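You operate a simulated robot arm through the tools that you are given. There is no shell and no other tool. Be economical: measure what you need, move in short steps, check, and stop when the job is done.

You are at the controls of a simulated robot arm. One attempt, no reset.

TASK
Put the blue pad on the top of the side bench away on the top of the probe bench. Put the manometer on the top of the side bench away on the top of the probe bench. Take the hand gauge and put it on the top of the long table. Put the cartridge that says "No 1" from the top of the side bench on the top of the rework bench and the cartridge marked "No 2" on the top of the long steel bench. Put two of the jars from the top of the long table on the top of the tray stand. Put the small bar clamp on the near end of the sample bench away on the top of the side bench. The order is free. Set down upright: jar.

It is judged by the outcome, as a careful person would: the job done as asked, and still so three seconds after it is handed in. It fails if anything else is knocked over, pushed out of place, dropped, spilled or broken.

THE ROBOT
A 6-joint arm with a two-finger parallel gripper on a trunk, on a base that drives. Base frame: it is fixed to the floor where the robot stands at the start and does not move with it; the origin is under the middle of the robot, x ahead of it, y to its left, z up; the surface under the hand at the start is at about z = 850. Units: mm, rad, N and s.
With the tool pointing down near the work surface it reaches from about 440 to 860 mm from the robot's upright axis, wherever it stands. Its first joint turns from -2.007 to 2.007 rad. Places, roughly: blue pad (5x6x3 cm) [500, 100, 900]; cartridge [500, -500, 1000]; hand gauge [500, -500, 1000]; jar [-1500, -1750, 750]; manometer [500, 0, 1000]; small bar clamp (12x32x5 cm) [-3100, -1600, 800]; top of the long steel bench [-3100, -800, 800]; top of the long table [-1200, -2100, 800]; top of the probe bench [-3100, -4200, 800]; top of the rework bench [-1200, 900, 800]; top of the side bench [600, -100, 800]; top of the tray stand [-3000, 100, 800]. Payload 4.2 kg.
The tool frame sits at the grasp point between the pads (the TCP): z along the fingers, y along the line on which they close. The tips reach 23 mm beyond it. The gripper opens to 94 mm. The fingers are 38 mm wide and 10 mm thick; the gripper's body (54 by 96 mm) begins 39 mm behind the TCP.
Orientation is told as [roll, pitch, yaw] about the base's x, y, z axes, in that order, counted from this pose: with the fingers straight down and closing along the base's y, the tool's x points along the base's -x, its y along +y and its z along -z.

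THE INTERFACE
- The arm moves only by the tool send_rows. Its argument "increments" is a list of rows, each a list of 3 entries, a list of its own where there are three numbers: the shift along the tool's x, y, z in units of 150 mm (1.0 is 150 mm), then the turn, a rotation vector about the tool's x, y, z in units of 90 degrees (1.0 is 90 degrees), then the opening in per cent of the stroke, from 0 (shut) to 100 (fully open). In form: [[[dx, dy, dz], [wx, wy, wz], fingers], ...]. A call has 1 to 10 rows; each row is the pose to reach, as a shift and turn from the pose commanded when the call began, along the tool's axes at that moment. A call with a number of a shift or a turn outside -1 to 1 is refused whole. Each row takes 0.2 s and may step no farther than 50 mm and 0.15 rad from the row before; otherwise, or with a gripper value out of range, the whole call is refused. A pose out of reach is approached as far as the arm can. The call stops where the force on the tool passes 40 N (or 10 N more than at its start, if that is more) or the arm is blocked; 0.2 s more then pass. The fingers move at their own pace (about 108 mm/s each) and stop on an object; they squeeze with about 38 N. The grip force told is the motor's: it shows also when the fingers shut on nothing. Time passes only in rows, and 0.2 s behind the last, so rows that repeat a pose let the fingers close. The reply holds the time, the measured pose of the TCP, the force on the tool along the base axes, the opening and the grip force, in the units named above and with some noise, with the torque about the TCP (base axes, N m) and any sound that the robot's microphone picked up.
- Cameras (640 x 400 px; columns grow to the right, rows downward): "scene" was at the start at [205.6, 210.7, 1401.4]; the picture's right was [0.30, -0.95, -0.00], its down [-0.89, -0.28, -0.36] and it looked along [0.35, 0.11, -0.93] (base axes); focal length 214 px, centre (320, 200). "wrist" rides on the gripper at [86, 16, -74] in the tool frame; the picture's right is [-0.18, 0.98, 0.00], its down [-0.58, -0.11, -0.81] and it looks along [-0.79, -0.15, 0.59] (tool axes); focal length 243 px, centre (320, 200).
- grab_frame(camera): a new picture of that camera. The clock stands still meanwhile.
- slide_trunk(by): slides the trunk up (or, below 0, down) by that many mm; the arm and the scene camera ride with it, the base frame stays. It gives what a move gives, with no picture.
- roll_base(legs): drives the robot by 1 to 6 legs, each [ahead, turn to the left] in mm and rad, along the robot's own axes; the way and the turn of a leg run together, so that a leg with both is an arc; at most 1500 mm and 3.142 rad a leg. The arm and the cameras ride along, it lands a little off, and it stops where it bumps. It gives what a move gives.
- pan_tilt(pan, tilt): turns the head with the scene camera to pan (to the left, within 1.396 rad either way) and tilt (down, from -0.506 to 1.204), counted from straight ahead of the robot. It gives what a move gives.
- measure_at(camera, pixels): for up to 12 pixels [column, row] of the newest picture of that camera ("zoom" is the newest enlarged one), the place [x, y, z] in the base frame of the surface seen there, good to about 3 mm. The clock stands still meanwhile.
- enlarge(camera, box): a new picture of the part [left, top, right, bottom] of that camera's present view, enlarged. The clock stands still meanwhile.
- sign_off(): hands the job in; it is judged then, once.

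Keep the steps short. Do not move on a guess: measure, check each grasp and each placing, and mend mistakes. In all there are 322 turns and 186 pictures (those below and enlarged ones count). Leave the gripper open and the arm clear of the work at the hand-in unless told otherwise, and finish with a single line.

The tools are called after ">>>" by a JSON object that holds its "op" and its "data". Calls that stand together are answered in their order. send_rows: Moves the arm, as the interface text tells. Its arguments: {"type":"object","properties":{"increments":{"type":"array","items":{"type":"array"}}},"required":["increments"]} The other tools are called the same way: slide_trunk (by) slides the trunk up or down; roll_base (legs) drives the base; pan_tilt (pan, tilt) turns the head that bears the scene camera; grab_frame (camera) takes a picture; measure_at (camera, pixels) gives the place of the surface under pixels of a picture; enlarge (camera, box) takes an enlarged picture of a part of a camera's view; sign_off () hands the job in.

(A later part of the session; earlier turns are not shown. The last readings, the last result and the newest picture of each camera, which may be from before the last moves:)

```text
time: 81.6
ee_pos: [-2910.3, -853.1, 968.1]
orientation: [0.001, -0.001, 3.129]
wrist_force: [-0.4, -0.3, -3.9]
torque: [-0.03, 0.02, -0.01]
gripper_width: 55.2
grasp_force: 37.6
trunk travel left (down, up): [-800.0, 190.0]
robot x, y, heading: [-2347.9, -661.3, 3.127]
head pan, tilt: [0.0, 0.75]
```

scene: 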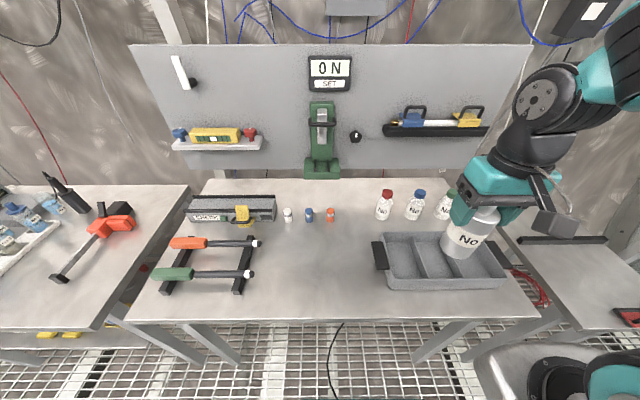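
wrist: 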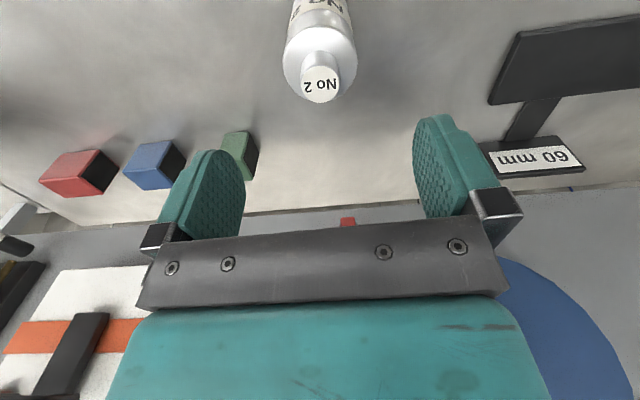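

>>> {"op": "send_rows", "data": {"increments": [[[0, 0, 0.05], [0, 0, 0], 0], [[0, 0, 0.08], [0, 0, 0], 0], [[0, 0, 0.09], [0, 0, 0], 0]]}}

>>> {"op": "send_rows", "data": {"increments": [[[0, 0, 0.007], [0, 0, 0], 0], [[0, 0, 0.014], [0, 0, 0], 0], [[0, 0, 0.02], [0, 0, 0], 0]]}}

```text
time: 82.4
ee_pos: [-2908.6, -852.1, 954.3]
orientation: [0.001, 0.001, 3.128]
wrist_force: [0.0, 0.4, -4.8]
torque: [0.02, -0.04, -0.01]
gripper_width: 55.1
grasp_force: 37.4
trunk travel left (down, up): [-800.0, 190.0]
robot x, y, heading: [-2349.0, -660.3, 3.125]
head pan, tilt: [0.0, 0.75]
```

```text
time: 83.2
ee_pos: [-2909.9, -853.2, 951.5]
orientation: [0.0, 0.002, 3.13]
wrist_force: [-0.3, 0.6, 0.5]
torque: [0.1, 0.07, -0.01]
gripper_width: 54.9
grasp_force: 37.9
trunk travel left (down, up): [-800.0, 190.0]
robot x, y, heading: [-2345.3, -657.9, 3.132]
head pan, tilt: [0.0, 0.75]
```

Touching (weight off the wrist). Opening and rising.

>>> {"op": "send_rows", "data": {"increments": [[[0, 0, 0], [0, 0, 0], 30], [[0, 0, 0], [0, 0, 0], 100], [[0, 0, 0], [0, 0, 0], 100], [[0, 0, 0], [0, 0, 0], 100]]}}

>>> {"op": "send_rows", "data": {"increments": [[[0, 0, -0.2], [0, 0, 0], 100], [[0, 0, -0.5], [0, 0, 0], 100], [[0, 0, -0.8], [0, 0, 0], 100], [[0, 0, -1], [0, 0, 0], 100]]}}

>>> {"op": "send_rows", "data": {"increments": [[[0, 0, -0.2], [0, 0, 0], 100], [[0, 0, -0.47], [0, 0, 0], 100], [[0.3, 0, -0.47], [0, 0, 0], 100]]}}

>>> {"op": "grab_frame", "data": {"camera": "scene"}}

```text
time: 84.2
ee_pos: [-2907.9, -853.7, 952.0]
orientation: [-0.001, 0.0, 3.129]
wrist_force: [-0.2, 0.3, 0.5]
torque: [0.0, 0.0, -0.03]
gripper_width: 94.2
grasp_force: 0.1
trunk travel left (down, up): [-800.0, 190.0]
robot x, y, heading: [-2349.1, -658.3, 3.126]
head pan, tilt: [0.0, 0.75]
```

```text
time: 85.2
ee_pos: [-2910.2, -855.1, 1101.7]
orientation: [-0.001, 0.001, 3.131]
wrist_force: [-0.1, -0.2, -1.4]
torque: [0.02, 0.01, 0.0]
gripper_width: 93.7
grasp_force: 0.1
trunk travel left (down, up): [-800.0, 190.0]
robot x, y, heading: [-2342.9, -659.2, 3.127]
head pan, tilt: [0.0, 0.75]
```

```text
time: 86.0
ee_pos: [-2865.7, -853.3, 1172.8]
orientation: [0.0, 0.001, 3.129]
wrist_force: [-1.0, 0.0, 0.1]
torque: [-0.02, -0.04, 0.02]
gripper_width: 93.8
grasp_force: 0.1
trunk travel left (down, up): [-800.0, 190.0]
robot x, y, heading: [-2348.1, -654.9, 3.126]
head pan, tilt: [0.0, 0.75]
```

```text
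159 pictures are left
```

scene: 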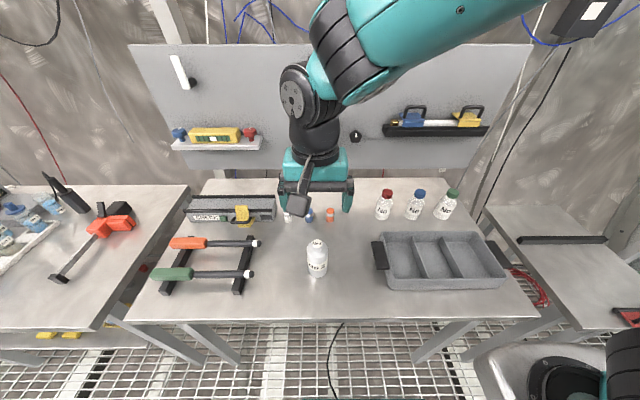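

Cartridge No 2 stands upright. Next is the bar clamp at about (-3010,-1600). I'll turn right, drive backward along the aisle, and turn back so the arm sweeps over low items only.

>>> {"op": "roll_base", "data": {"legs": [[0, -1.557], [-900, 0]]}}

>>> {"op": "roll_base", "data": {"legs": [[0, 1.571]]}}

>>> {"op": "pan_tilt", "data": {"pan": 0.0, "tilt": 0.75}}

>>> {"op": "grab_frame", "data": {"camera": "scene"}}

>>> {"op": "grab_frame", "data": {"camera": "wrist"}}

```text
time: 94.6
ee_pos: [-2545.8, -1062.4, 1171.7]
orientation: [0.0, 0.0, 1.588]
wrist_force: [-0.4, 0.6, 0.2]
torque: [-0.04, 0.02, 0.01]
gripper_width: 94.0
grasp_force: 0.1
trunk travel left (down, up): [-800.0, 190.0]
robot x, y, heading: [-2331.9, -1570.2, 1.584]
head pan, tilt: [0.0, 0.75]
```

```text
time: 98.8
ee_pos: [-2848.3, -1776.9, 1171.1]
orientation: [0.002, 0.001, -3.135]
wrist_force: [-0.3, 0.1, -0.2]
torque: [-0.02, 0.01, 0.01]
gripper_width: 94.0
grasp_force: 0.1
trunk travel left (down, up): [-800.0, 190.0]
robot x, y, heading: [-2332.8, -1572.7, -3.136]
head pan, tilt: [0.0, 0.75]
```

```text
time: 99.4
ee_pos: [-2848.7, -1778.6, 1171.8]
orientation: [0.001, 0.0, -3.134]
wrist_force: [-0.3, -0.4, 0.1]
torque: [0.01, 0.01, 0.0]
gripper_width: 93.7
grasp_force: 0.0
trunk travel left (down, up): [-800.0, 190.0]
robot x, y, heading: [-2335.5, -1570.4, -3.137]
head pan, tilt: [0.0, 0.75]
```

```text
158 pictures are left
```

scene: 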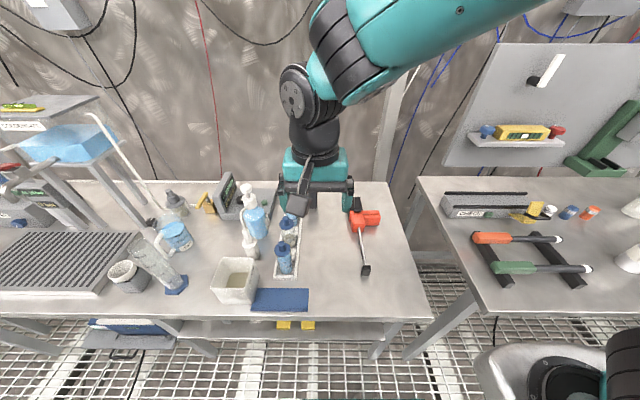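

```text
157 pictures are left
```

wrist: 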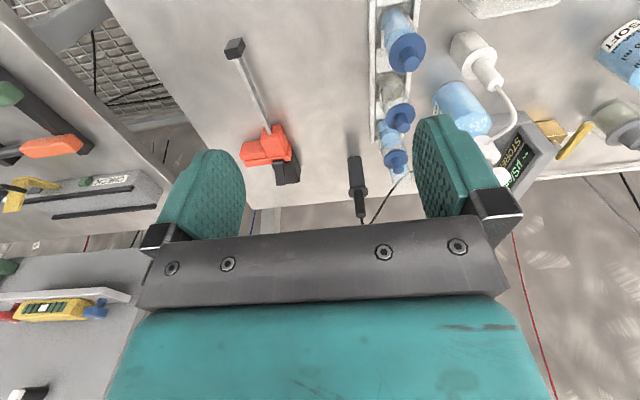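

>>> {"op": "enlarge", "data": {"camera": "wrist", "box": [190, 20, 350, 200]}}

>>> {"op": "enlarge", "data": {"camera": "scene", "box": [330, 180, 410, 290]}}

>>> {"op": "measure_at", "data": {"camera": "wrist", "pixels": [[235, 46], [248, 82], [258, 112], [264, 140], [252, 152], [284, 146], [287, 172], [272, 130], [245, 150], [300, 172]]}}

```text
2.22 times, centred on (270, 110) of wrist
```

zoom: 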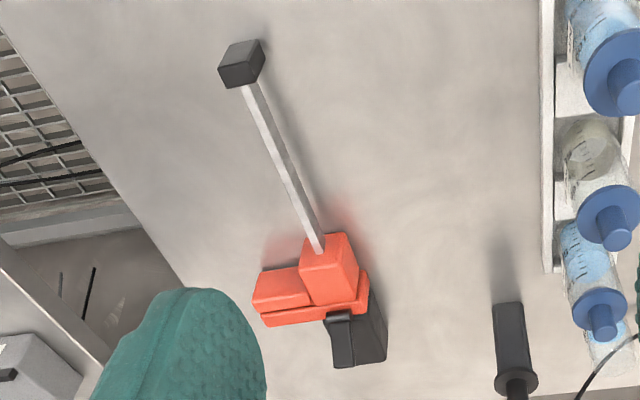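

```text
3.64 times, centred on (370, 235) of scene
```

zoom: 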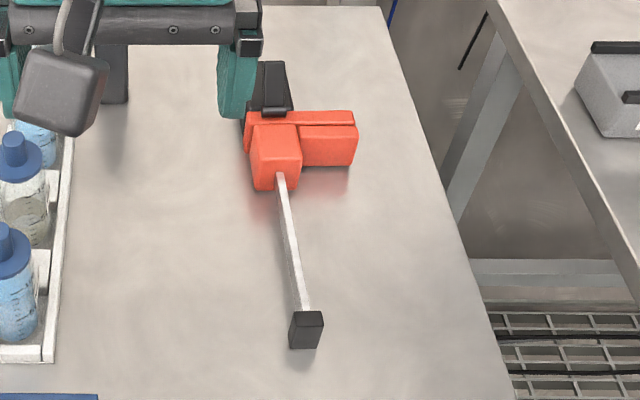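

```text
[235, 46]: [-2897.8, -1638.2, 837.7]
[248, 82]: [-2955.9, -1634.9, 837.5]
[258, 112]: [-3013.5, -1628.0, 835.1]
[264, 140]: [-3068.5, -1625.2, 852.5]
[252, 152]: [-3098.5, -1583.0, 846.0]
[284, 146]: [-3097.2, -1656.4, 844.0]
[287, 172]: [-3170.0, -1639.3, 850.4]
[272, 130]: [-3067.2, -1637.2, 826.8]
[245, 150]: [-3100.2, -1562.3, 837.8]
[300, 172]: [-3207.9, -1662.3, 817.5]
```

The clamp's bar runs from (-2898,-1638) to (-3060,-1626), top z 836, bench at 800; the orange body's top is at 853. I'll grip the bar near the body at (-3030,-1627), aligning yaw to the bar.

>>> {"op": "send_rows", "data": {"increments": [[[-0.2, -0.17, 0], [0, 0, 0.02], 100], [[-0.4, -0.34, 0], [0, 0, 0.04], 100], [[-0.6, -0.51, 0], [0, 0, 0.0535], 100]]}}

>>> {"op": "grab_frame", "data": {"camera": "wrist"}}

```text
time: 100.2
ee_pos: [-2938.2, -1703.0, 1174.3]
orientation: [0.0, 0.0, 3.066]
wrist_force: [0.2, 0.2, 0.1]
torque: [0.03, 0.0, 0.03]
gripper_width: 94.0
grasp_force: 0.1
trunk travel left (down, up): [-800.0, 190.0]
robot x, y, heading: [-2337.0, -1572.3, -3.137]
head pan, tilt: [0.0, 0.75]
```

```text
154 pictures are left
```

wrist: 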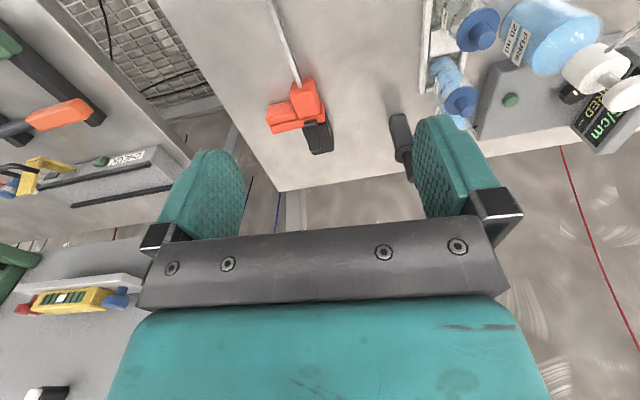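

>>> {"op": "send_rows", "data": {"increments": [[[-0.22, -0.15, 0], [0, 0, 0], 100], [[-0.44, -0.3, 0], [0, 0, 0], 100], [[-0.65, -0.459, 0], [0, 0, 0], 100], [[-0.65, -0.459, 0.3], [0, 0, 0], 100], [[-0.65, -0.459, 0.6], [0, 0, 0], 100], [[-0.65, -0.459, 0.9], [0, 0, 0], 100]]}}

>>> {"op": "grab_frame", "data": {"camera": "wrist"}}

>>> {"op": "measure_at", "data": {"camera": "wrist", "pixels": [[318, 40], [322, 60], [310, 10], [322, 90], [300, 105]]}}

```text
time: 101.6
ee_pos: [-3033.0, -1624.4, 1035.3]
orientation: [-0.001, -0.001, 3.064]
wrist_force: [0.6, -0.8, 0.2]
torque: [0.03, 0.0, -0.02]
gripper_width: 93.9
grasp_force: 0.0
trunk travel left (down, up): [-800.0, 190.0]
robot x, y, heading: [-2334.5, -1572.7, -3.133]
head pan, tilt: [0.0, 0.75]
```

```text
153 pictures are left
```

wrist: 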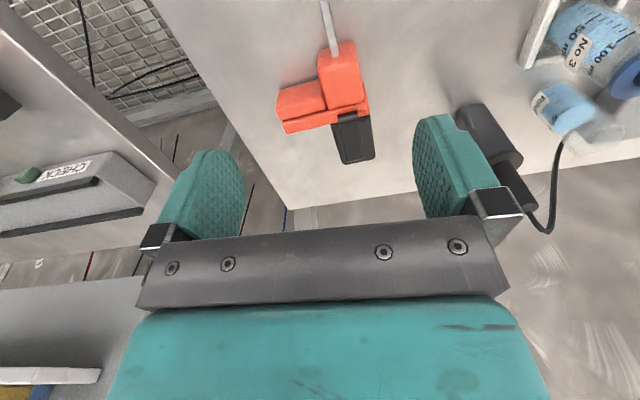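

```text
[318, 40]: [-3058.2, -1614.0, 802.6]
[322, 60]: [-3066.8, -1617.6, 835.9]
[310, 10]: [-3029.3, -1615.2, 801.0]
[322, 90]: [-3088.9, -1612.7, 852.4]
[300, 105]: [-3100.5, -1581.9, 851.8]
```

>>> {"op": "measure_at", "data": {"camera": "wrist", "pixels": [[324, 6], [328, 22], [333, 45], [345, 75], [488, 130], [470, 112], [505, 165], [355, 130], [366, 75], [320, 62]]}}

```text
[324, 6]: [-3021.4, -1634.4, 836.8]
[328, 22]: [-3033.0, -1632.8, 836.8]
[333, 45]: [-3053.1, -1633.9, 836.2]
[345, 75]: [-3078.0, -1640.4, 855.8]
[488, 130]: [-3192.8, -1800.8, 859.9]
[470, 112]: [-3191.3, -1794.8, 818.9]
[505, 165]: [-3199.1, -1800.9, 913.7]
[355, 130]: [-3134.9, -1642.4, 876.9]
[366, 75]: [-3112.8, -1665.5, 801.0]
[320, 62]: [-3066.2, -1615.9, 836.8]
```

Bar centre near (-3028,-1633). I'll adjust slightly and descend.

>>> {"op": "send_rows", "data": {"increments": [[[0.04, 0.055, 0.2], [0, 0, 0], 100], [[0.04, 0.055, 0.5], [0, 0, 0], 100], [[0.04, 0.055, 0.8], [0, 0, 0], 100], [[0.04, 0.055, 0.95], [0, 0, 0], 100]]}}

>>> {"op": "grab_frame", "data": {"camera": "wrist"}}

```text
time: 102.6
ee_pos: [-3023.2, -1633.1, 894.1]
orientation: [0.0, 0.0, 3.065]
wrist_force: [0.7, 0.1, 0.3]
torque: [0.0, 0.0, 0.0]
gripper_width: 93.8
grasp_force: 0.1
trunk travel left (down, up): [-800.0, 190.0]
robot x, y, heading: [-2336.4, -1574.1, -3.14]
head pan, tilt: [0.0, 0.75]
```

```text
152 pictures are left
```

wrist: 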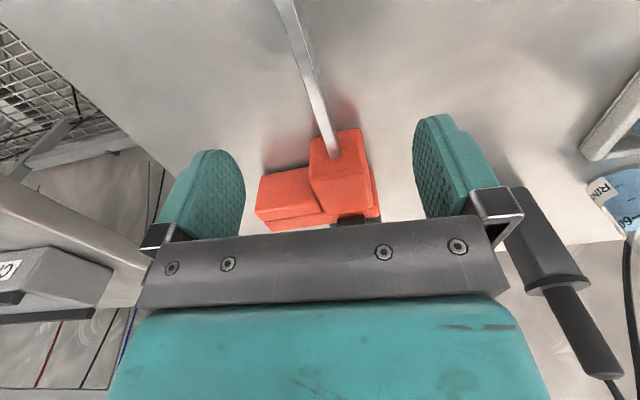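

>>> {"op": "send_rows", "data": {"increments": [[[0, 0, 0.2], [0, 0, 0], 100], [[0, 0, 0.35], [0, 0, 0], 100], [[0, 0, 0.42], [0, 0, 0], 100]]}}

>>> {"op": "send_rows", "data": {"increments": [[[0, 0, 0], [0, 0, 0], 0], [[0, 0, 0], [0, 0, 0], 0], [[0, 0, 0], [0, 0, 0], 0], [[0, 0, 0], [0, 0, 0], 0], [[0, 0, 0], [0, 0, 0], 0]]}}

>>> {"op": "grab_frame", "data": {"camera": "wrist"}}

```text
time: 103.4
ee_pos: [-3027.0, -1634.7, 832.7]
orientation: [0.001, 0.0, 3.065]
wrist_force: [-0.2, 0.4, -0.2]
torque: [0.0, 0.05, -0.02]
gripper_width: 94.0
grasp_force: 0.1
trunk travel left (down, up): [-800.0, 190.0]
robot x, y, heading: [-2334.7, -1571.5, -3.137]
head pan, tilt: [0.0, 0.75]
```

```text
time: 104.6
ee_pos: [-3024.9, -1634.2, 831.2]
orientation: [0.001, 0.001, 3.063]
wrist_force: [-0.6, 1.8, 0.7]
torque: [0.14, 0.25, -0.3]
gripper_width: 7.9
grasp_force: 38.3
trunk travel left (down, up): [-800.0, 190.0]
robot x, y, heading: [-2337.0, -1568.2, -3.142]
head pan, tilt: [0.0, 0.75]
```

```text
151 pictures are left
```

wrist: 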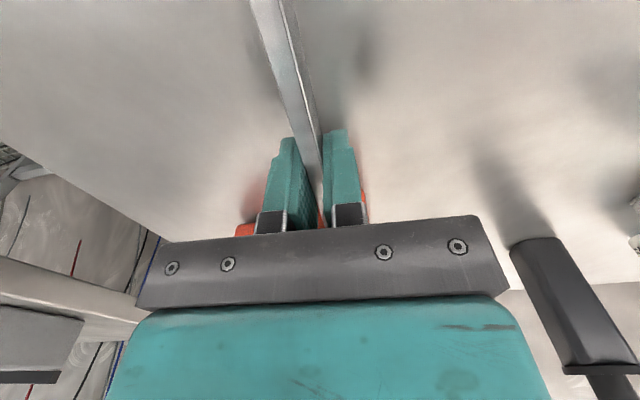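

Gripping the bar (7.9 mm). I'll lift a little and check that it's held level.

>>> {"op": "send_rows", "data": {"increments": [[[0, 0, -0.1], [0, 0, 0], 0], [[0, 0, -0.25], [0, 0, 0], 0], [[0, 0, -0.4], [0, 0, 0], 0]]}}

>>> {"op": "grab_frame", "data": {"camera": "scene"}}

```text
time: 105.4
ee_pos: [-3024.9, -1635.2, 893.3]
orientation: [-0.002, 0.002, 3.066]
wrist_force: [0.2, 0.4, -5.3]
torque: [-0.09, -0.57, -0.04]
gripper_width: 8.0
grasp_force: 38.0
trunk travel left (down, up): [-800.0, 190.0]
robot x, y, heading: [-2336.2, -1575.1, -3.135]
head pan, tilt: [0.0, 0.75]
```

```text
150 pictures are left
```

scene: 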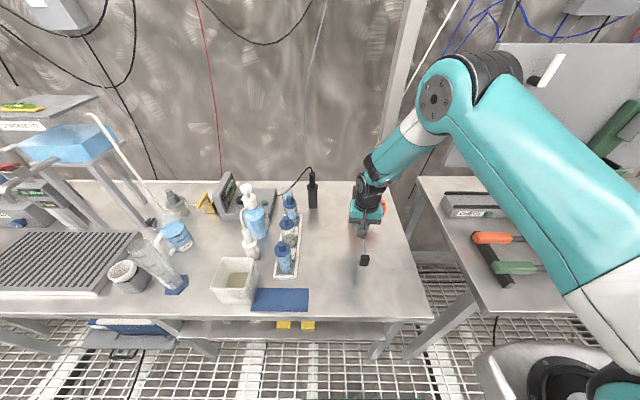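

It holds (5 N). Lifting and retracting.

>>> {"op": "send_rows", "data": {"increments": [[[0, 0, -0.25], [0, 0, 0], 0], [[0, 0, -0.5], [0, 0, 0], 0], [[0, 0, -0.75], [0, 0, 0], 0], [[0, 0, -1], [0, 0, 0], 0]]}}

>>> {"op": "send_rows", "data": {"increments": [[[0.1, 0, -0.25], [0, 0, 0], 0], [[0.3, 0, -0.45], [0, 0, 0], 0], [[0.5, 0, -0.65], [0, 0, 0], 0], [[0.75, 0, -0.85], [0, 0, 0], 0], [[1, 0, -0.9], [0, 0, 0], 0]]}}

>>> {"op": "grab_frame", "data": {"camera": "scene"}}

>>> {"op": "grab_frame", "data": {"camera": "wrist"}}

```text
time: 106.4
ee_pos: [-3025.6, -1635.3, 1042.1]
orientation: [0.0, 0.0, 3.066]
wrist_force: [-0.4, -0.7, -5.9]
torque: [-0.07, -0.57, -0.02]
gripper_width: 8.0
grasp_force: 37.4
trunk travel left (down, up): [-800.0, 190.0]
robot x, y, heading: [-2334.0, -1575.9, -3.136]
head pan, tilt: [0.0, 0.75]
```

```text
time: 107.6
ee_pos: [-2875.7, -1644.3, 1176.1]
orientation: [0.0, 0.001, 3.065]
wrist_force: [-0.6, 0.1, -6.2]
torque: [-0.12, -0.63, 0.02]
gripper_width: 7.8
grasp_force: 38.4
trunk travel left (down, up): [-800.0, 190.0]
robot x, y, heading: [-2336.0, -1571.9, -3.138]
head pan, tilt: [0.0, 0.75]
```

```text
149 pictures are left
```

scene: 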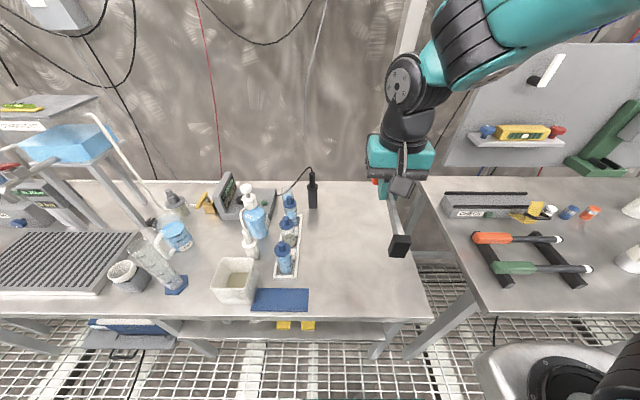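

```text
148 pictures are left
```

wrist: 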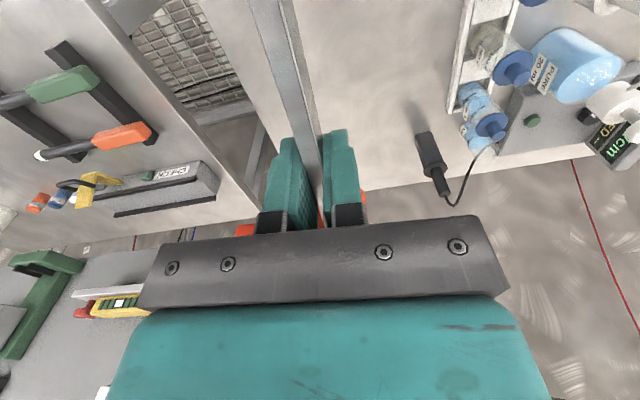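

The clamp hangs level. I'll drive it to the side bench: along the aisle, then across the room.

>>> {"op": "roll_base", "data": {"legs": [[0, -1.571], [1300, 0]]}}

>>> {"op": "roll_base", "data": {"legs": [[0, -1.427], [930, 0], [930, 0]]}}

```text
time: 118.0
ee_pos: [-2413.8, 284.9, 1176.9]
orientation: [0.0, 0.0, 1.483]
wrist_force: [0.3, 0.0, -5.7]
torque: [-0.52, 0.1, 0.0]
gripper_width: 7.8
grasp_force: 38.2
trunk travel left (down, up): [-800.0, 190.0]
robot x, y, heading: [-2345.3, -257.5, 1.568]
head pan, tilt: [0.0, 0.75]
```

```text
time: 130.7
ee_pos: [-4.2, 211.4, 1176.4]
orientation: [0.001, 0.001, 0.093]
wrist_force: [-0.2, 0.4, -5.0]
torque: [0.02, 0.6, 0.04]
gripper_width: 7.7
grasp_force: 38.2
trunk travel left (down, up): [-800.0, 190.0]
robot x, y, heading: [-524.5, 50.6, 0.182]
head pan, tilt: [0.0, 0.75]
```

I'll retract the arm and turn the gripper 90° here in the open, so the clamp lies sideways before I approach the panel.

>>> {"op": "send_rows", "data": {"increments": [[[0.06, 0, 0], [0, 0, 0.0943], 0], [[0.12, 0, 0], [0, 0, 0.1886], 0], [[0.18, 0, 0], [0, 0, 0.2829], 0], [[0.24, 0, 0], [0, 0, 0.3772], 0], [[0.3, 0, 0], [0, 0, 0.4715], 0], [[0.36, 0, 0], [0, 0, 0.5658], 0], [[0.42, 0, 0], [0, 0, 0.66], 0], [[0.48, 0, 0], [0, 0, 0.7544], 0], [[0.5, 0, 0], [0, 0, 0.8487], 0], [[0.5, 0, 0], [0, 0, 0.943], 0]]}}

>>> {"op": "roll_base", "data": {"legs": [[0, -0.279], [515, 0], [0, 0.09]]}}

>>> {"op": "pan_tilt", "data": {"pan": -0.5, "tilt": 0.8}}

>>> {"op": "grab_frame", "data": {"camera": "scene"}}

```text
time: 132.9
ee_pos: [-78.9, 203.8, 1176.7]
orientation: [0.0, 0.0, -1.39]
wrist_force: [-1.0, -0.4, -5.3]
torque: [0.59, 0.02, -0.03]
gripper_width: 7.9
grasp_force: 37.7
trunk travel left (down, up): [-800.0, 190.0]
robot x, y, heading: [-524.8, 47.5, 0.175]
head pan, tilt: [0.0, 0.75]
```

```text
time: 137.4
ee_pos: [460.2, 67.7, 1177.3]
orientation: [0.0, -0.001, -1.576]
wrist_force: [0.2, -0.1, -5.4]
torque: [0.58, -0.04, -0.01]
gripper_width: 7.9
grasp_force: 38.3
trunk travel left (down, up): [-800.0, 190.0]
robot x, y, heading: [-8.6, -4.3, -0.006]
head pan, tilt: [0.0, 0.75]
```

```text
time: 138.3
ee_pos: [461.1, 66.7, 1177.1]
orientation: [0.0, 0.0, -1.575]
wrist_force: [-0.1, 0.2, -5.8]
torque: [0.54, -0.05, 0.01]
gripper_width: 7.6
grasp_force: 37.8
trunk travel left (down, up): [-800.0, 190.0]
robot x, y, heading: [-2.2, -0.1, -0.011]
head pan, tilt: [-0.499, 0.799]
```

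```text
147 pictures are left
```

scene: 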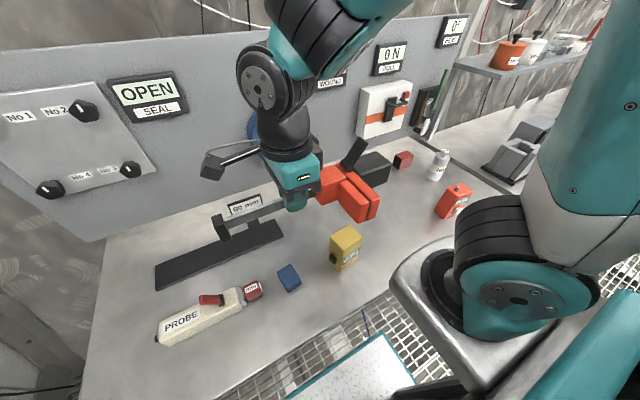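

Moving the clamp over the free area at (585,-265).

>>> {"op": "send_rows", "data": {"increments": [[[-0.25, 0.09, 0], [0, 0, 0], 0], [[-0.5, 0.18, 0], [0, 0, 0], 0], [[-0.74, 0.27, 0], [0, 0, 0], 0]]}}

>>> {"op": "send_rows", "data": {"increments": [[[-0.25, 0.09, 0], [0, 0, 0], 0], [[-0.5, 0.18, 0], [0, 0, 0], 0], [[-0.74, 0.27, 0], [0, 0, 0], 0]]}}

>>> {"op": "send_rows", "data": {"increments": [[[-0.25, 0.09, 0], [0, 0, 0], 0], [[-0.5, 0.18, 0], [0, 0, 0], 0], [[-0.73, 0.27, 0], [0, 0, 0], 0]]}}

>>> {"op": "send_rows", "data": {"increments": [[[0, 0, 0.3], [0, 0, 0], 0], [[0, 0, 0.6], [0, 0, 0], 0], [[0, 0, 0.8], [0, 0, 0], 0], [[0, 0, 1], [0, 0, 0], 0]]}}

>>> {"op": "grab_frame", "data": {"camera": "scene"}}

```text
time: 139.1
ee_pos: [500.4, -45.0, 1177.0]
orientation: [-0.001, 0.001, -1.572]
wrist_force: [0.5, 0.3, -6.0]
torque: [0.56, -0.06, 0.01]
gripper_width: 7.6
grasp_force: 38.1
trunk travel left (down, up): [-800.0, 190.0]
robot x, y, heading: [-8.5, -1.5, -0.014]
head pan, tilt: [-0.499, 0.799]
```

```text
time: 139.9
ee_pos: [540.9, -154.1, 1177.5]
orientation: [0.0, 0.0, -1.573]
wrist_force: [-0.8, 0.5, -5.3]
torque: [0.55, -0.02, -0.02]
gripper_width: 7.7
grasp_force: 37.7
trunk travel left (down, up): [-800.0, 190.0]
robot x, y, heading: [-6.3, 0.8, -0.015]
head pan, tilt: [-0.499, 0.799]
```

```text
time: 140.7
ee_pos: [581.9, -265.5, 1173.9]
orientation: [-0.002, 0.0, -1.574]
wrist_force: [0.3, 0.7, -4.3]
torque: [0.53, -0.08, -0.03]
gripper_width: 7.5
grasp_force: 37.4
trunk travel left (down, up): [-800.0, 190.0]
robot x, y, heading: [-6.8, 0.2, -0.012]
head pan, tilt: [-0.499, 0.799]
```

```text
time: 141.7
ee_pos: [581.2, -264.2, 1024.7]
orientation: [0.001, -0.001, -1.575]
wrist_force: [0.1, 0.0, -4.6]
torque: [0.58, -0.09, 0.02]
gripper_width: 8.0
grasp_force: 38.0
trunk travel left (down, up): [-800.0, 190.0]
robot x, y, heading: [-7.9, -0.3, -0.01]
head pan, tilt: [-0.499, 0.799]
```

```text
146 pictures are left
```

scene: 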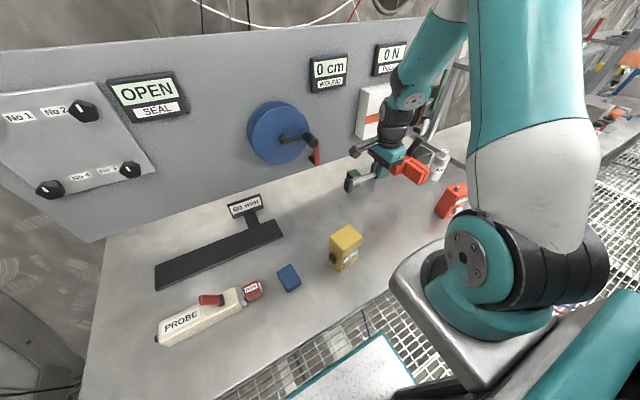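

Clear. Lowering in steps (contact expected near z 881).

>>> {"op": "send_rows", "data": {"increments": [[[0, 0, 0.3], [0, 0, 0], 0], [[0, 0, 0.6], [0, 0, 0], 0], [[0, 0, 0.8], [0, 0, 0], 0], [[0, 0, 0.91], [0, 0, 0], 0]]}}

>>> {"op": "send_rows", "data": {"increments": [[[0, 0, 0.015], [0, 0, 0], 0], [[0, 0, 0.03], [0, 0, 0], 0], [[0, 0, 0.04], [0, 0, 0], 0]]}}

```text
time: 142.7
ee_pos: [580.1, -266.1, 888.9]
orientation: [-0.001, 0.0, -1.575]
wrist_force: [-0.2, 0.2, -5.2]
torque: [0.54, -0.06, -0.01]
gripper_width: 7.8
grasp_force: 38.1
trunk travel left (down, up): [-800.0, 190.0]
robot x, y, heading: [-5.4, -2.9, -0.008]
head pan, tilt: [-0.499, 0.799]
```

```text
time: 143.5
ee_pos: [581.7, -265.8, 884.2]
orientation: [-0.002, 0.002, -1.574]
wrist_force: [0.1, 0.2, -5.3]
torque: [0.54, -0.05, 0.04]
gripper_width: 7.8
grasp_force: 37.7
trunk travel left (down, up): [-800.0, 190.0]
robot x, y, heading: [-9.2, -1.1, -0.011]
head pan, tilt: [-0.499, 0.799]
```

>>> {"op": "send_rows", "data": {"increments": [[[0, 0, 0.01], [0, 0, 0], 0], [[0, 0, 0.02], [0, 0, 0], 0], [[0, 0, 0.025], [0, 0, 0], 0]]}}

>>> {"op": "grab_frame", "data": {"camera": "wrist"}}

```text
time: 144.3
ee_pos: [581.1, -266.0, 881.9]
orientation: [0.001, -0.001, -1.574]
wrist_force: [-3.8, 2.1, 21.4]
torque: [-0.61, 0.12, -0.25]
gripper_width: 8.0
grasp_force: 38.0
trunk travel left (down, up): [-800.0, 190.0]
robot x, y, heading: [-6.7, -0.4, -0.012]
head pan, tilt: [-0.499, 0.799]
```

```text
145 pictures are left
```

wrist: 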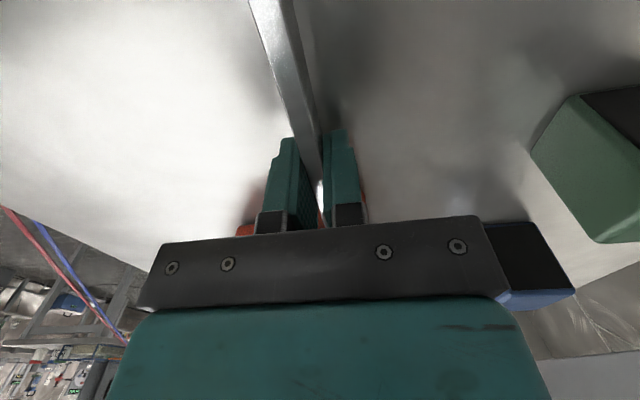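

Contact. Back off a hair, open, rise.

>>> {"op": "send_rows", "data": {"increments": [[[0, 0, -0.008], [0, 0, 0], 0], [[0, 0, -0.008], [0, 0, 0], 15], [[0, 0, -0.008], [0, 0, 0], 50], [[0, 0, -0.008], [0, 0, 0], 60], [[0, 0, -0.008], [0, 0, 0], 60]]}}

>>> {"op": "send_rows", "data": {"increments": [[[0, 0, -0.2], [0, 0, 0], 60], [[0, 0, -0.5], [0, 0, 0], 60], [[0, 0, -0.8], [0, 0, 0], 60], [[0, 0, -1], [0, 0, 0], 60]]}}

>>> {"op": "send_rows", "data": {"increments": [[[0, 0, -0.3], [0, 0, 0], 100], [[0, 0, -0.6], [0, 0, 0], 100], [[0, 0, -0.8], [0, 0, 0], 100], [[0, 0, -0.95], [0, 0, 0], 100]]}}

>>> {"op": "grab_frame", "data": {"camera": "scene"}}

```text
time: 145.5
ee_pos: [580.8, -266.3, 881.8]
orientation: [-0.001, -0.001, -1.573]
wrist_force: [-0.4, -0.3, 0.1]
torque: [0.01, -0.02, 0.01]
gripper_width: 56.4
grasp_force: 0.0
trunk travel left (down, up): [-800.0, 190.0]
robot x, y, heading: [-6.4, -1.2, -0.013]
head pan, tilt: [-0.499, 0.799]
```

```text
time: 146.5
ee_pos: [582.4, -264.8, 1032.5]
orientation: [-0.002, 0.001, -1.575]
wrist_force: [0.7, 0.6, -0.7]
torque: [0.0, 0.0, 0.01]
gripper_width: 56.3
grasp_force: 0.1
trunk travel left (down, up): [-800.0, 190.0]
robot x, y, heading: [-7.6, -6.2, -0.01]
head pan, tilt: [-0.499, 0.799]
```

```text
time: 147.5
ee_pos: [581.6, -265.7, 1174.2]
orientation: [-0.001, 0.002, -1.575]
wrist_force: [-0.7, -0.3, 1.3]
torque: [0.02, 0.0, -0.01]
gripper_width: 93.8
grasp_force: 0.0
trunk travel left (down, up): [-800.0, 190.0]
robot x, y, heading: [-8.1, -1.8, -0.009]
head pan, tilt: [-0.499, 0.799]
```

```text
144 pictures are left
```

scene: 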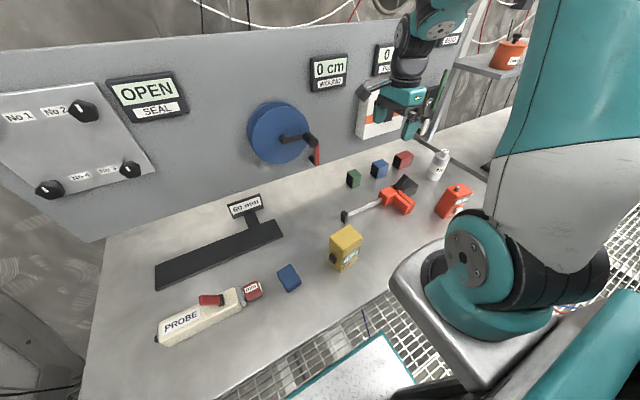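

Clamp is placed well. Next is the hand gauge; I'll zoom in on it.

>>> {"op": "enlarge", "data": {"camera": "scene", "box": [420, 170, 490, 230]}}

>>> {"op": "measure_at", "data": {"camera": "zoom", "pixels": [[220, 190], [300, 130], [420, 165], [340, 245], [330, 160], [160, 300], [290, 400]]}}

```text
6.67 times, centred on (455, 200) of scene
```

zoom: 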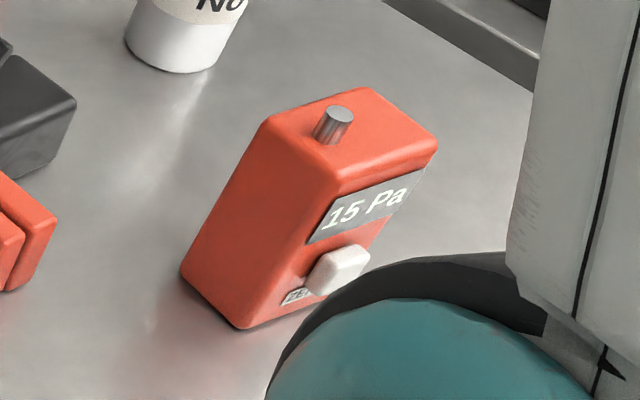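

```text
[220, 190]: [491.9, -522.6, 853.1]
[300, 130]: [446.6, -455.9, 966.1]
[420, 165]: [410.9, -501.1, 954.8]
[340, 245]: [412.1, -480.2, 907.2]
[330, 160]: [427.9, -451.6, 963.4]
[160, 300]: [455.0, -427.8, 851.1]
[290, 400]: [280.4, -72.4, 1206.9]
```

The gauge is slightly rotated; its button faces the robot. I'll grip the narrow sides, so I rotate the gripper to yaw≈-0.34 and move over it.

>>> {"op": "send_rows", "data": {"increments": [[[-0.1, -0.1, 0], [0, 0, -0.088], 100], [[-0.2, -0.2, 0], [0, 0, -0.176], 100], [[-0.3, -0.3, 0], [0, 0, -0.264], 100], [[-0.4, -0.4, 0], [0, 0, -0.352], 100], [[-0.5, -0.5, 0], [0, 0, -0.44], 100], [[-0.6, -0.6, 0], [0, 0, -0.528], 100], [[-0.7, -0.7, 0], [0, 0, -0.616], 100], [[-0.8, -0.8, 0], [0, 0, -0.704], 100], [[-0.9, -0.98, 0], [0, 0, -0.789], 100]]}}

>>> {"op": "grab_frame", "data": {"camera": "wrist"}}

```text
time: 149.5
ee_pos: [434.3, -401.3, 1173.6]
orientation: [-0.002, 0.0, -0.334]
wrist_force: [-0.2, -0.2, 0.3]
torque: [-0.05, -0.02, -0.01]
gripper_width: 94.1
grasp_force: 0.1
trunk travel left (down, up): [-800.0, 190.0]
robot x, y, heading: [-8.9, 0.9, -0.014]
head pan, tilt: [-0.499, 0.799]
```

```text
142 pictures are left
```

wrist: 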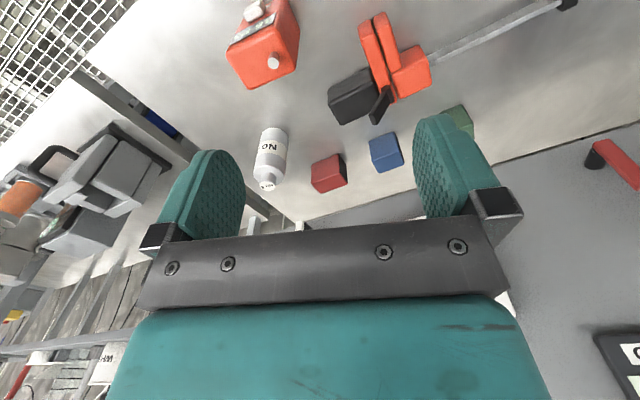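

Measuring the gauge top corners (pixels 228,48 / 280,25 / 298,70 / 245,88) and the knob at (272,62).

>>> {"op": "measure_at", "data": {"camera": "wrist", "pixels": [[232, 50], [276, 28], [293, 70], [247, 85], [272, 62], [262, 15], [255, 35], [262, 60]]}}

>>> {"op": "enlarge", "data": {"camera": "wrist", "box": [210, 0, 320, 100]}}

```text
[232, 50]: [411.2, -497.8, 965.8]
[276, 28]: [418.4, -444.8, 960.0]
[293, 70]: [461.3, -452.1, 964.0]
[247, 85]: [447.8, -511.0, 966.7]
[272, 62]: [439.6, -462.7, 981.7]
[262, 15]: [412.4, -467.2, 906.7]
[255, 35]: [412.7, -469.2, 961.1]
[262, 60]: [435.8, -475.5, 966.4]
```

```text
4.00 times, centred on (265, 50) of wrist
```

zoom: 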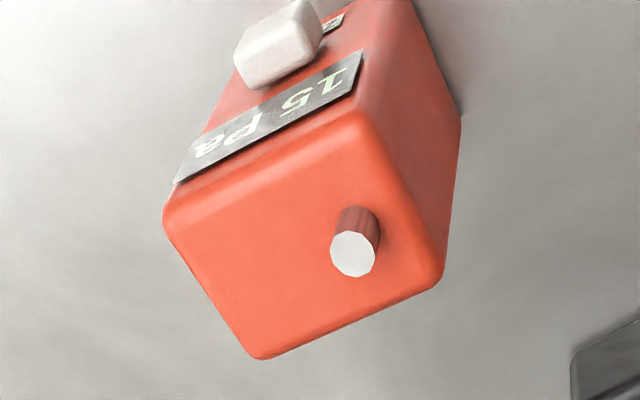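

Gauge centre is about (434,-475), yaw ≈ -0.2, width about 60. Aligning and descending.

>>> {"op": "send_rows", "data": {"increments": [[[-0.08, -0.24, 0], [0, 0, -0.045], 100], [[-0.162, -0.466, 0], [0, 0, -0.085], 100], [[-0.162, -0.466, 0.3], [0, 0, -0.085], 100], [[-0.162, -0.466, 0.6], [0, 0, -0.085], 100]]}}

>>> {"op": "grab_frame", "data": {"camera": "wrist"}}

```text
time: 150.5
ee_pos: [433.7, -475.6, 1083.0]
orientation: [0.0, 0.001, -0.201]
wrist_force: [-0.2, -0.2, 1.0]
torque: [0.0, -0.04, 0.0]
gripper_width: 94.0
grasp_force: 0.0
trunk travel left (down, up): [-800.0, 190.0]
robot x, y, heading: [-6.9, -3.4, -0.007]
head pan, tilt: [-0.499, 0.799]
```

```text
140 pictures are left
```

wrist: 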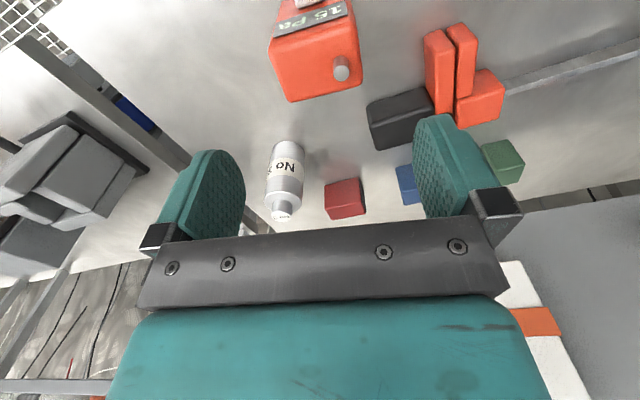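

>>> {"op": "send_rows", "data": {"increments": [[[0, 0, 0.3], [0, 0, 0], 100], [[0, 0, 0.55], [0, 0, 0], 100], [[0, 0, 0.75], [0, 0, 0], 100], [[0, 0, 0.875], [0, 0, 0], 100]]}}

>>> {"op": "grab_frame", "data": {"camera": "wrist"}}

```text
time: 151.5
ee_pos: [433.8, -474.0, 953.8]
orientation: [0.001, 0.001, -0.2]
wrist_force: [-0.2, -0.5, 0.4]
torque: [-0.01, -0.02, -0.01]
gripper_width: 94.0
grasp_force: 0.0
trunk travel left (down, up): [-800.0, 190.0]
robot x, y, heading: [-8.7, -4.5, -0.009]
head pan, tilt: [-0.499, 0.799]
```

```text
139 pictures are left
```

wrist: 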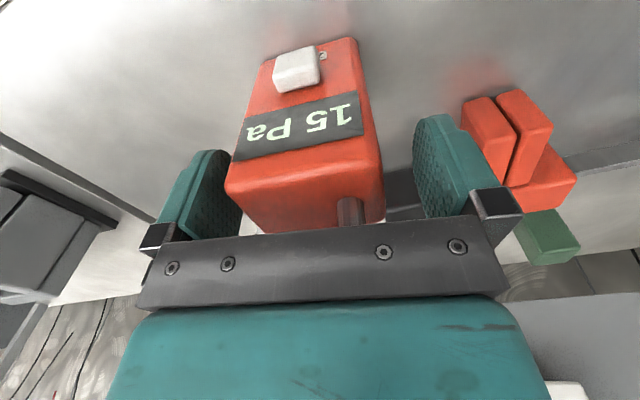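

>>> {"op": "send_rows", "data": {"increments": [[[0, 0, 0], [0, 0, 0], 60], [[0, 0, 0], [0, 0, 0], 0], [[0, 0, 0], [0, 0, 0], 0], [[0, 0, 0], [0, 0, 0], 0]]}}

>>> {"op": "send_rows", "data": {"increments": [[[0, 0, -0.3], [0, 0, 0], 0], [[0, 0, -0.6], [0, 0, 0], 0], [[0, 0, -0.8], [0, 0, 0], 0], [[0, 0, -1], [0, 0, 0], 0]]}}

>>> {"op": "grab_frame", "data": {"camera": "wrist"}}

```text
time: 152.5
ee_pos: [434.4, -473.7, 951.9]
orientation: [0.001, -0.001, -0.203]
wrist_force: [0.4, -0.1, 0.5]
torque: [-0.02, 0.0, -0.03]
gripper_width: 67.9
grasp_force: 37.9
trunk travel left (down, up): [-800.0, 190.0]
robot x, y, heading: [-5.3, -4.9, -0.014]
head pan, tilt: [-0.499, 0.799]
```

```text
time: 153.5
ee_pos: [435.1, -474.7, 1102.0]
orientation: [0.001, 0.002, -0.2]
wrist_force: [-0.5, 0.1, -1.4]
torque: [0.02, 0.04, -0.02]
gripper_width: 68.0
grasp_force: 37.8
trunk travel left (down, up): [-800.0, 190.0]
robot x, y, heading: [-9.5, -1.9, -0.007]
head pan, tilt: [-0.499, 0.799]
```

```text
138 pictures are left
```

wrist: 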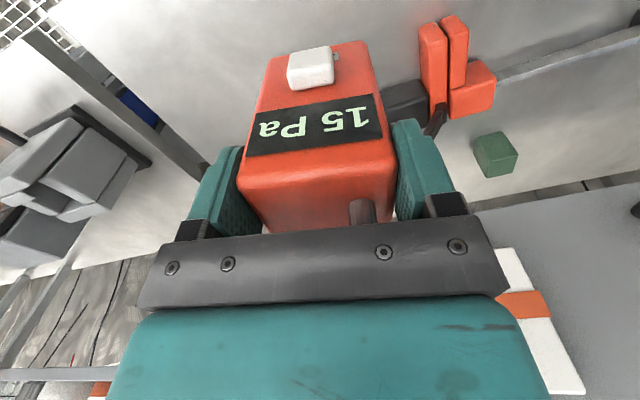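

Held at 68 mm. Raising and bringing it to the front, then backing out.

>>> {"op": "send_rows", "data": {"increments": [[[0, 0.05, -0.25], [0, 0, 0], 0], [[0, 0.3, -0.45], [0, 0, 0], 0], [[0, 0.6, -0.5], [0, 0, 0], 0], [[0.03, 0.93, -0.5], [0, 0, 0], 0]]}}

>>> {"op": "send_rows", "data": {"increments": [[[0, 0.3, 0], [0, 0, 0], 0], [[0, 0.6, 0], [0, 0, 0], 0], [[0.03, 0.93, 0], [0, 0, 0], 0]]}}

>>> {"op": "roll_base", "data": {"legs": [[-480, 0]]}}

>>> {"op": "roll_base", "data": {"legs": [[0, -2.218]]}}

>>> {"op": "pan_tilt", "data": {"pan": 0.1, "tilt": 0.5}}

>>> {"op": "grab_frame", "data": {"camera": "scene"}}

```text
time: 154.5
ee_pos: [459.5, -337.7, 1179.7]
orientation: [0.0, 0.001, -0.2]
wrist_force: [0.4, -0.8, -2.6]
torque: [0.01, 0.03, 0.02]
gripper_width: 67.8
grasp_force: 38.5
trunk travel left (down, up): [-800.0, 190.0]
robot x, y, heading: [-11.4, -2.9, -0.015]
head pan, tilt: [-0.499, 0.799]
```

```text
time: 155.3
ee_pos: [481.3, -198.8, 1176.4]
orientation: [0.0, 0.0, -0.203]
wrist_force: [0.1, -0.6, -2.8]
torque: [0.06, 0.01, 0.03]
gripper_width: 67.6
grasp_force: 38.0
trunk travel left (down, up): [-800.0, 190.0]
robot x, y, heading: [-2.3, -2.4, -0.013]
head pan, tilt: [-0.499, 0.799]
```

```text
time: 158.2
ee_pos: [-4.0, -195.7, 1175.7]
orientation: [0.0, -0.002, -0.206]
wrist_force: [-0.2, -0.4, -1.4]
torque: [0.03, 0.02, -0.01]
gripper_width: 68.0
grasp_force: 38.0
trunk travel left (down, up): [-800.0, 190.0]
robot x, y, heading: [-493.9, 1.0, -0.01]
head pan, tilt: [-0.499, 0.799]
```

```text
time: 163.8
ee_pos: [-942.3, -268.4, 1176.3]
orientation: [0.0, 0.001, -2.417]
wrist_force: [0.3, 0.6, -2.2]
torque: [-0.02, -0.01, -0.01]
gripper_width: 67.8
grasp_force: 37.9
trunk travel left (down, up): [-800.0, 190.0]
robot x, y, heading: [-494.0, 7.5, -2.227]
head pan, tilt: [-0.499, 0.799]
```

```text
time: 164.8
ee_pos: [-943.8, -268.2, 1177.7]
orientation: [0.0, 0.0, -2.417]
wrist_force: [-0.8, -0.2, -1.7]
torque: [0.05, -0.01, -0.03]
gripper_width: 67.6
grasp_force: 37.8
trunk travel left (down, up): [-800.0, 190.0]
robot x, y, heading: [-491.0, 1.6, -2.229]
head pan, tilt: [0.099, 0.499]
```

```text
137 pictures are left
```

scene: 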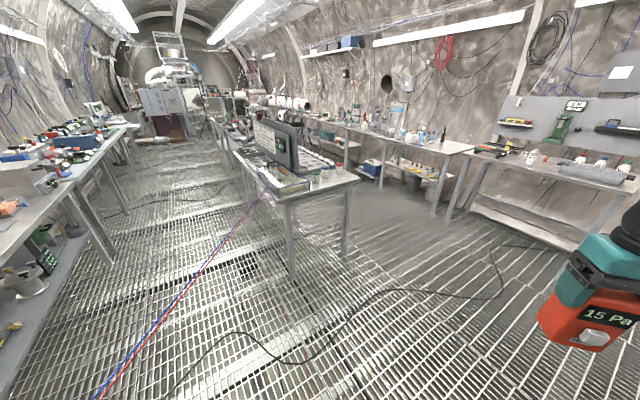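

A red/blue hose runs from the table's near end. I'll measure how it lies before driving.

>>> {"op": "measure_at", "data": {"camera": "scene", "pixels": [[262, 188], [245, 210], [225, 236], [200, 268], [170, 304], [110, 380], [285, 195], [355, 178], [320, 190]]}}

>>> {"op": "enlarge", "data": {"camera": "scene", "box": [220, 110, 380, 230]}}

```text
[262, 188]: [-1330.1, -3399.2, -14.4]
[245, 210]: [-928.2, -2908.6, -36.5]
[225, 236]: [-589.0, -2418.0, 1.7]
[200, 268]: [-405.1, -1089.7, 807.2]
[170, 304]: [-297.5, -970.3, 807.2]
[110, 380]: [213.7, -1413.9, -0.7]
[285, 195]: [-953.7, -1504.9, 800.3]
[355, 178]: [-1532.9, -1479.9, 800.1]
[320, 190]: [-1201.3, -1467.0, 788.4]
```

```text
3.33 times, centred on (300, 170) of scene
```

zoom: 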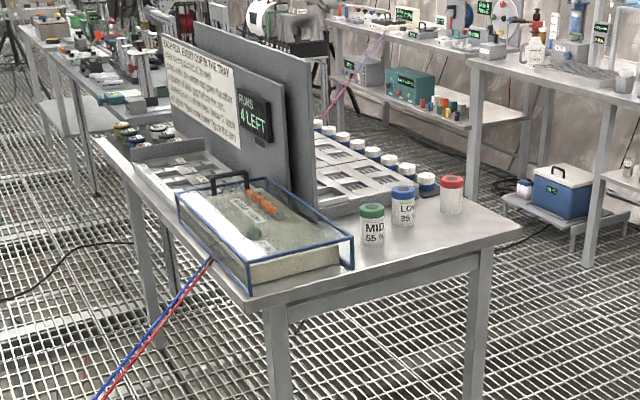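

>>> {"op": "measure_at", "data": {"camera": "scene", "pixels": [[263, 186], [255, 197], [240, 217], [235, 223], [215, 249], [208, 258], [190, 280], [180, 292], [150, 329], [140, 341], [125, 360], [100, 392]]}}

>>> {"op": "enlarge", "data": {"camera": "scene", "box": [90, 180, 280, 400]}}

```text
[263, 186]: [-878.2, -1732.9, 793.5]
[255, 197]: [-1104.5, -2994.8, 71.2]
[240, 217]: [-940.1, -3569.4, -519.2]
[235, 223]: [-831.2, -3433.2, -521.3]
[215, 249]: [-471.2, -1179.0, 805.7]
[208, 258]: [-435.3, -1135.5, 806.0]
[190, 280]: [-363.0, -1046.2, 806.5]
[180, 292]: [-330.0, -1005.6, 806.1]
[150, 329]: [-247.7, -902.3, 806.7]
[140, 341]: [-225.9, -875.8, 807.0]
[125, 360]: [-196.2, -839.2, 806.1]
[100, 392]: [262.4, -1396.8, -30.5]
```

```text
1.82 times, centred on (185, 290) of scene
```

zoom: 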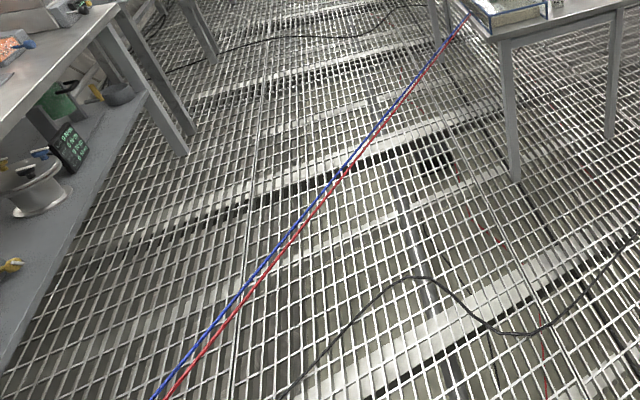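

Important: the red/blue tubes are strung at z≈806 between the side bench and the long table's left edge. My route stays on the far (−x) side, more than 700 mm away. Driving to the table's near end.

>>> {"op": "roll_base", "data": {"legs": [[1330, 0]]}}

>>> {"op": "roll_base", "data": {"legs": [[0, 0.657]]}}

>>> {"op": "pan_tilt", "data": {"pan": 0.0, "tilt": 0.75}}

>>> {"op": "grab_frame", "data": {"camera": "scene"}}

```text
time: 171.6
ee_pos: [-1790.2, -1308.5, 1177.9]
orientation: [0.0, 0.0, -2.449]
wrist_force: [0.3, -0.1, -2.6]
torque: [0.01, 0.02, 0.01]
gripper_width: 68.0
grasp_force: 38.4
trunk travel left (down, up): [-800.0, 190.0]
robot x, y, heading: [-1329.3, -1054.8, -2.261]
head pan, tilt: [0.099, 0.499]
```

```text
time: 173.8
ee_pos: [-1529.7, -1537.7, 1176.7]
orientation: [0.001, -0.001, -1.779]
wrist_force: [0.1, -0.1, -2.6]
torque: [0.01, -0.02, 0.03]
gripper_width: 67.6
grasp_force: 38.1
trunk travel left (down, up): [-800.0, 190.0]
robot x, y, heading: [-1331.2, -1049.6, -1.583]
head pan, tilt: [0.099, 0.499]
```

```text
time: 174.6
ee_pos: [-1530.7, -1537.3, 1177.2]
orientation: [0.001, -0.001, -1.778]
wrist_force: [-0.1, 0.3, -2.4]
torque: [0.0, -0.01, 0.0]
gripper_width: 67.8
grasp_force: 37.8
trunk travel left (down, up): [-800.0, 190.0]
robot x, y, heading: [-1328.0, -1049.4, -1.584]
head pan, tilt: [0.0, 0.75]
```

```text
134 pictures are left
```

scene: 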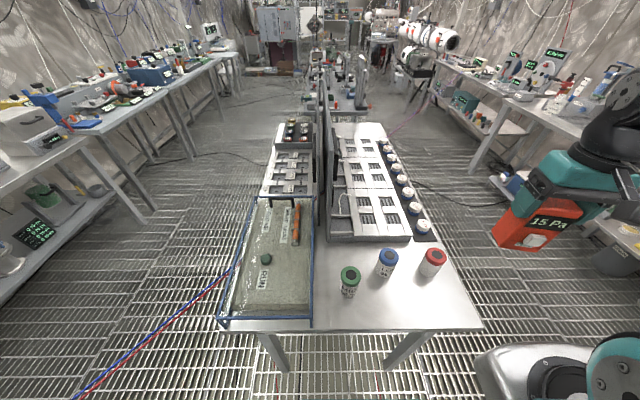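

Measuring the jars and free spots on the table's near end.

>>> {"op": "measure_at", "data": {"camera": "scene", "pixels": [[349, 273], [388, 257], [435, 255], [420, 305], [385, 310], [345, 315], [330, 265], [455, 305], [314, 318], [380, 240], [477, 325], [349, 295]]}}

>>> {"op": "enlarge", "data": {"camera": "scene", "box": [300, 200, 490, 340]}}

```text
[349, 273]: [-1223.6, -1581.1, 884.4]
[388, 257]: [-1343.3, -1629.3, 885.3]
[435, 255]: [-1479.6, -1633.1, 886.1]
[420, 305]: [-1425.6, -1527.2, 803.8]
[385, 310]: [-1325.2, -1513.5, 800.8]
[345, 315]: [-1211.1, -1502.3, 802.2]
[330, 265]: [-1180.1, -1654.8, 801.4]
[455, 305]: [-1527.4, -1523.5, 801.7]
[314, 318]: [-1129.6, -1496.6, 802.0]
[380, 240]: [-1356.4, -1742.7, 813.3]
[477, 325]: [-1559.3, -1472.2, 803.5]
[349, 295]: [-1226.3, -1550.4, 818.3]
```

```text
2.86 times, centred on (395, 270) of scene
```

zoom: 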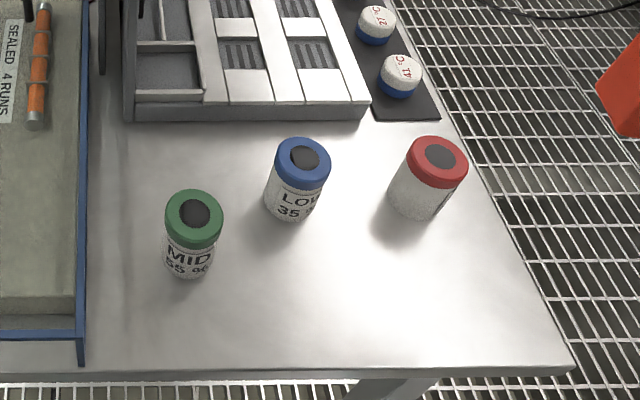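

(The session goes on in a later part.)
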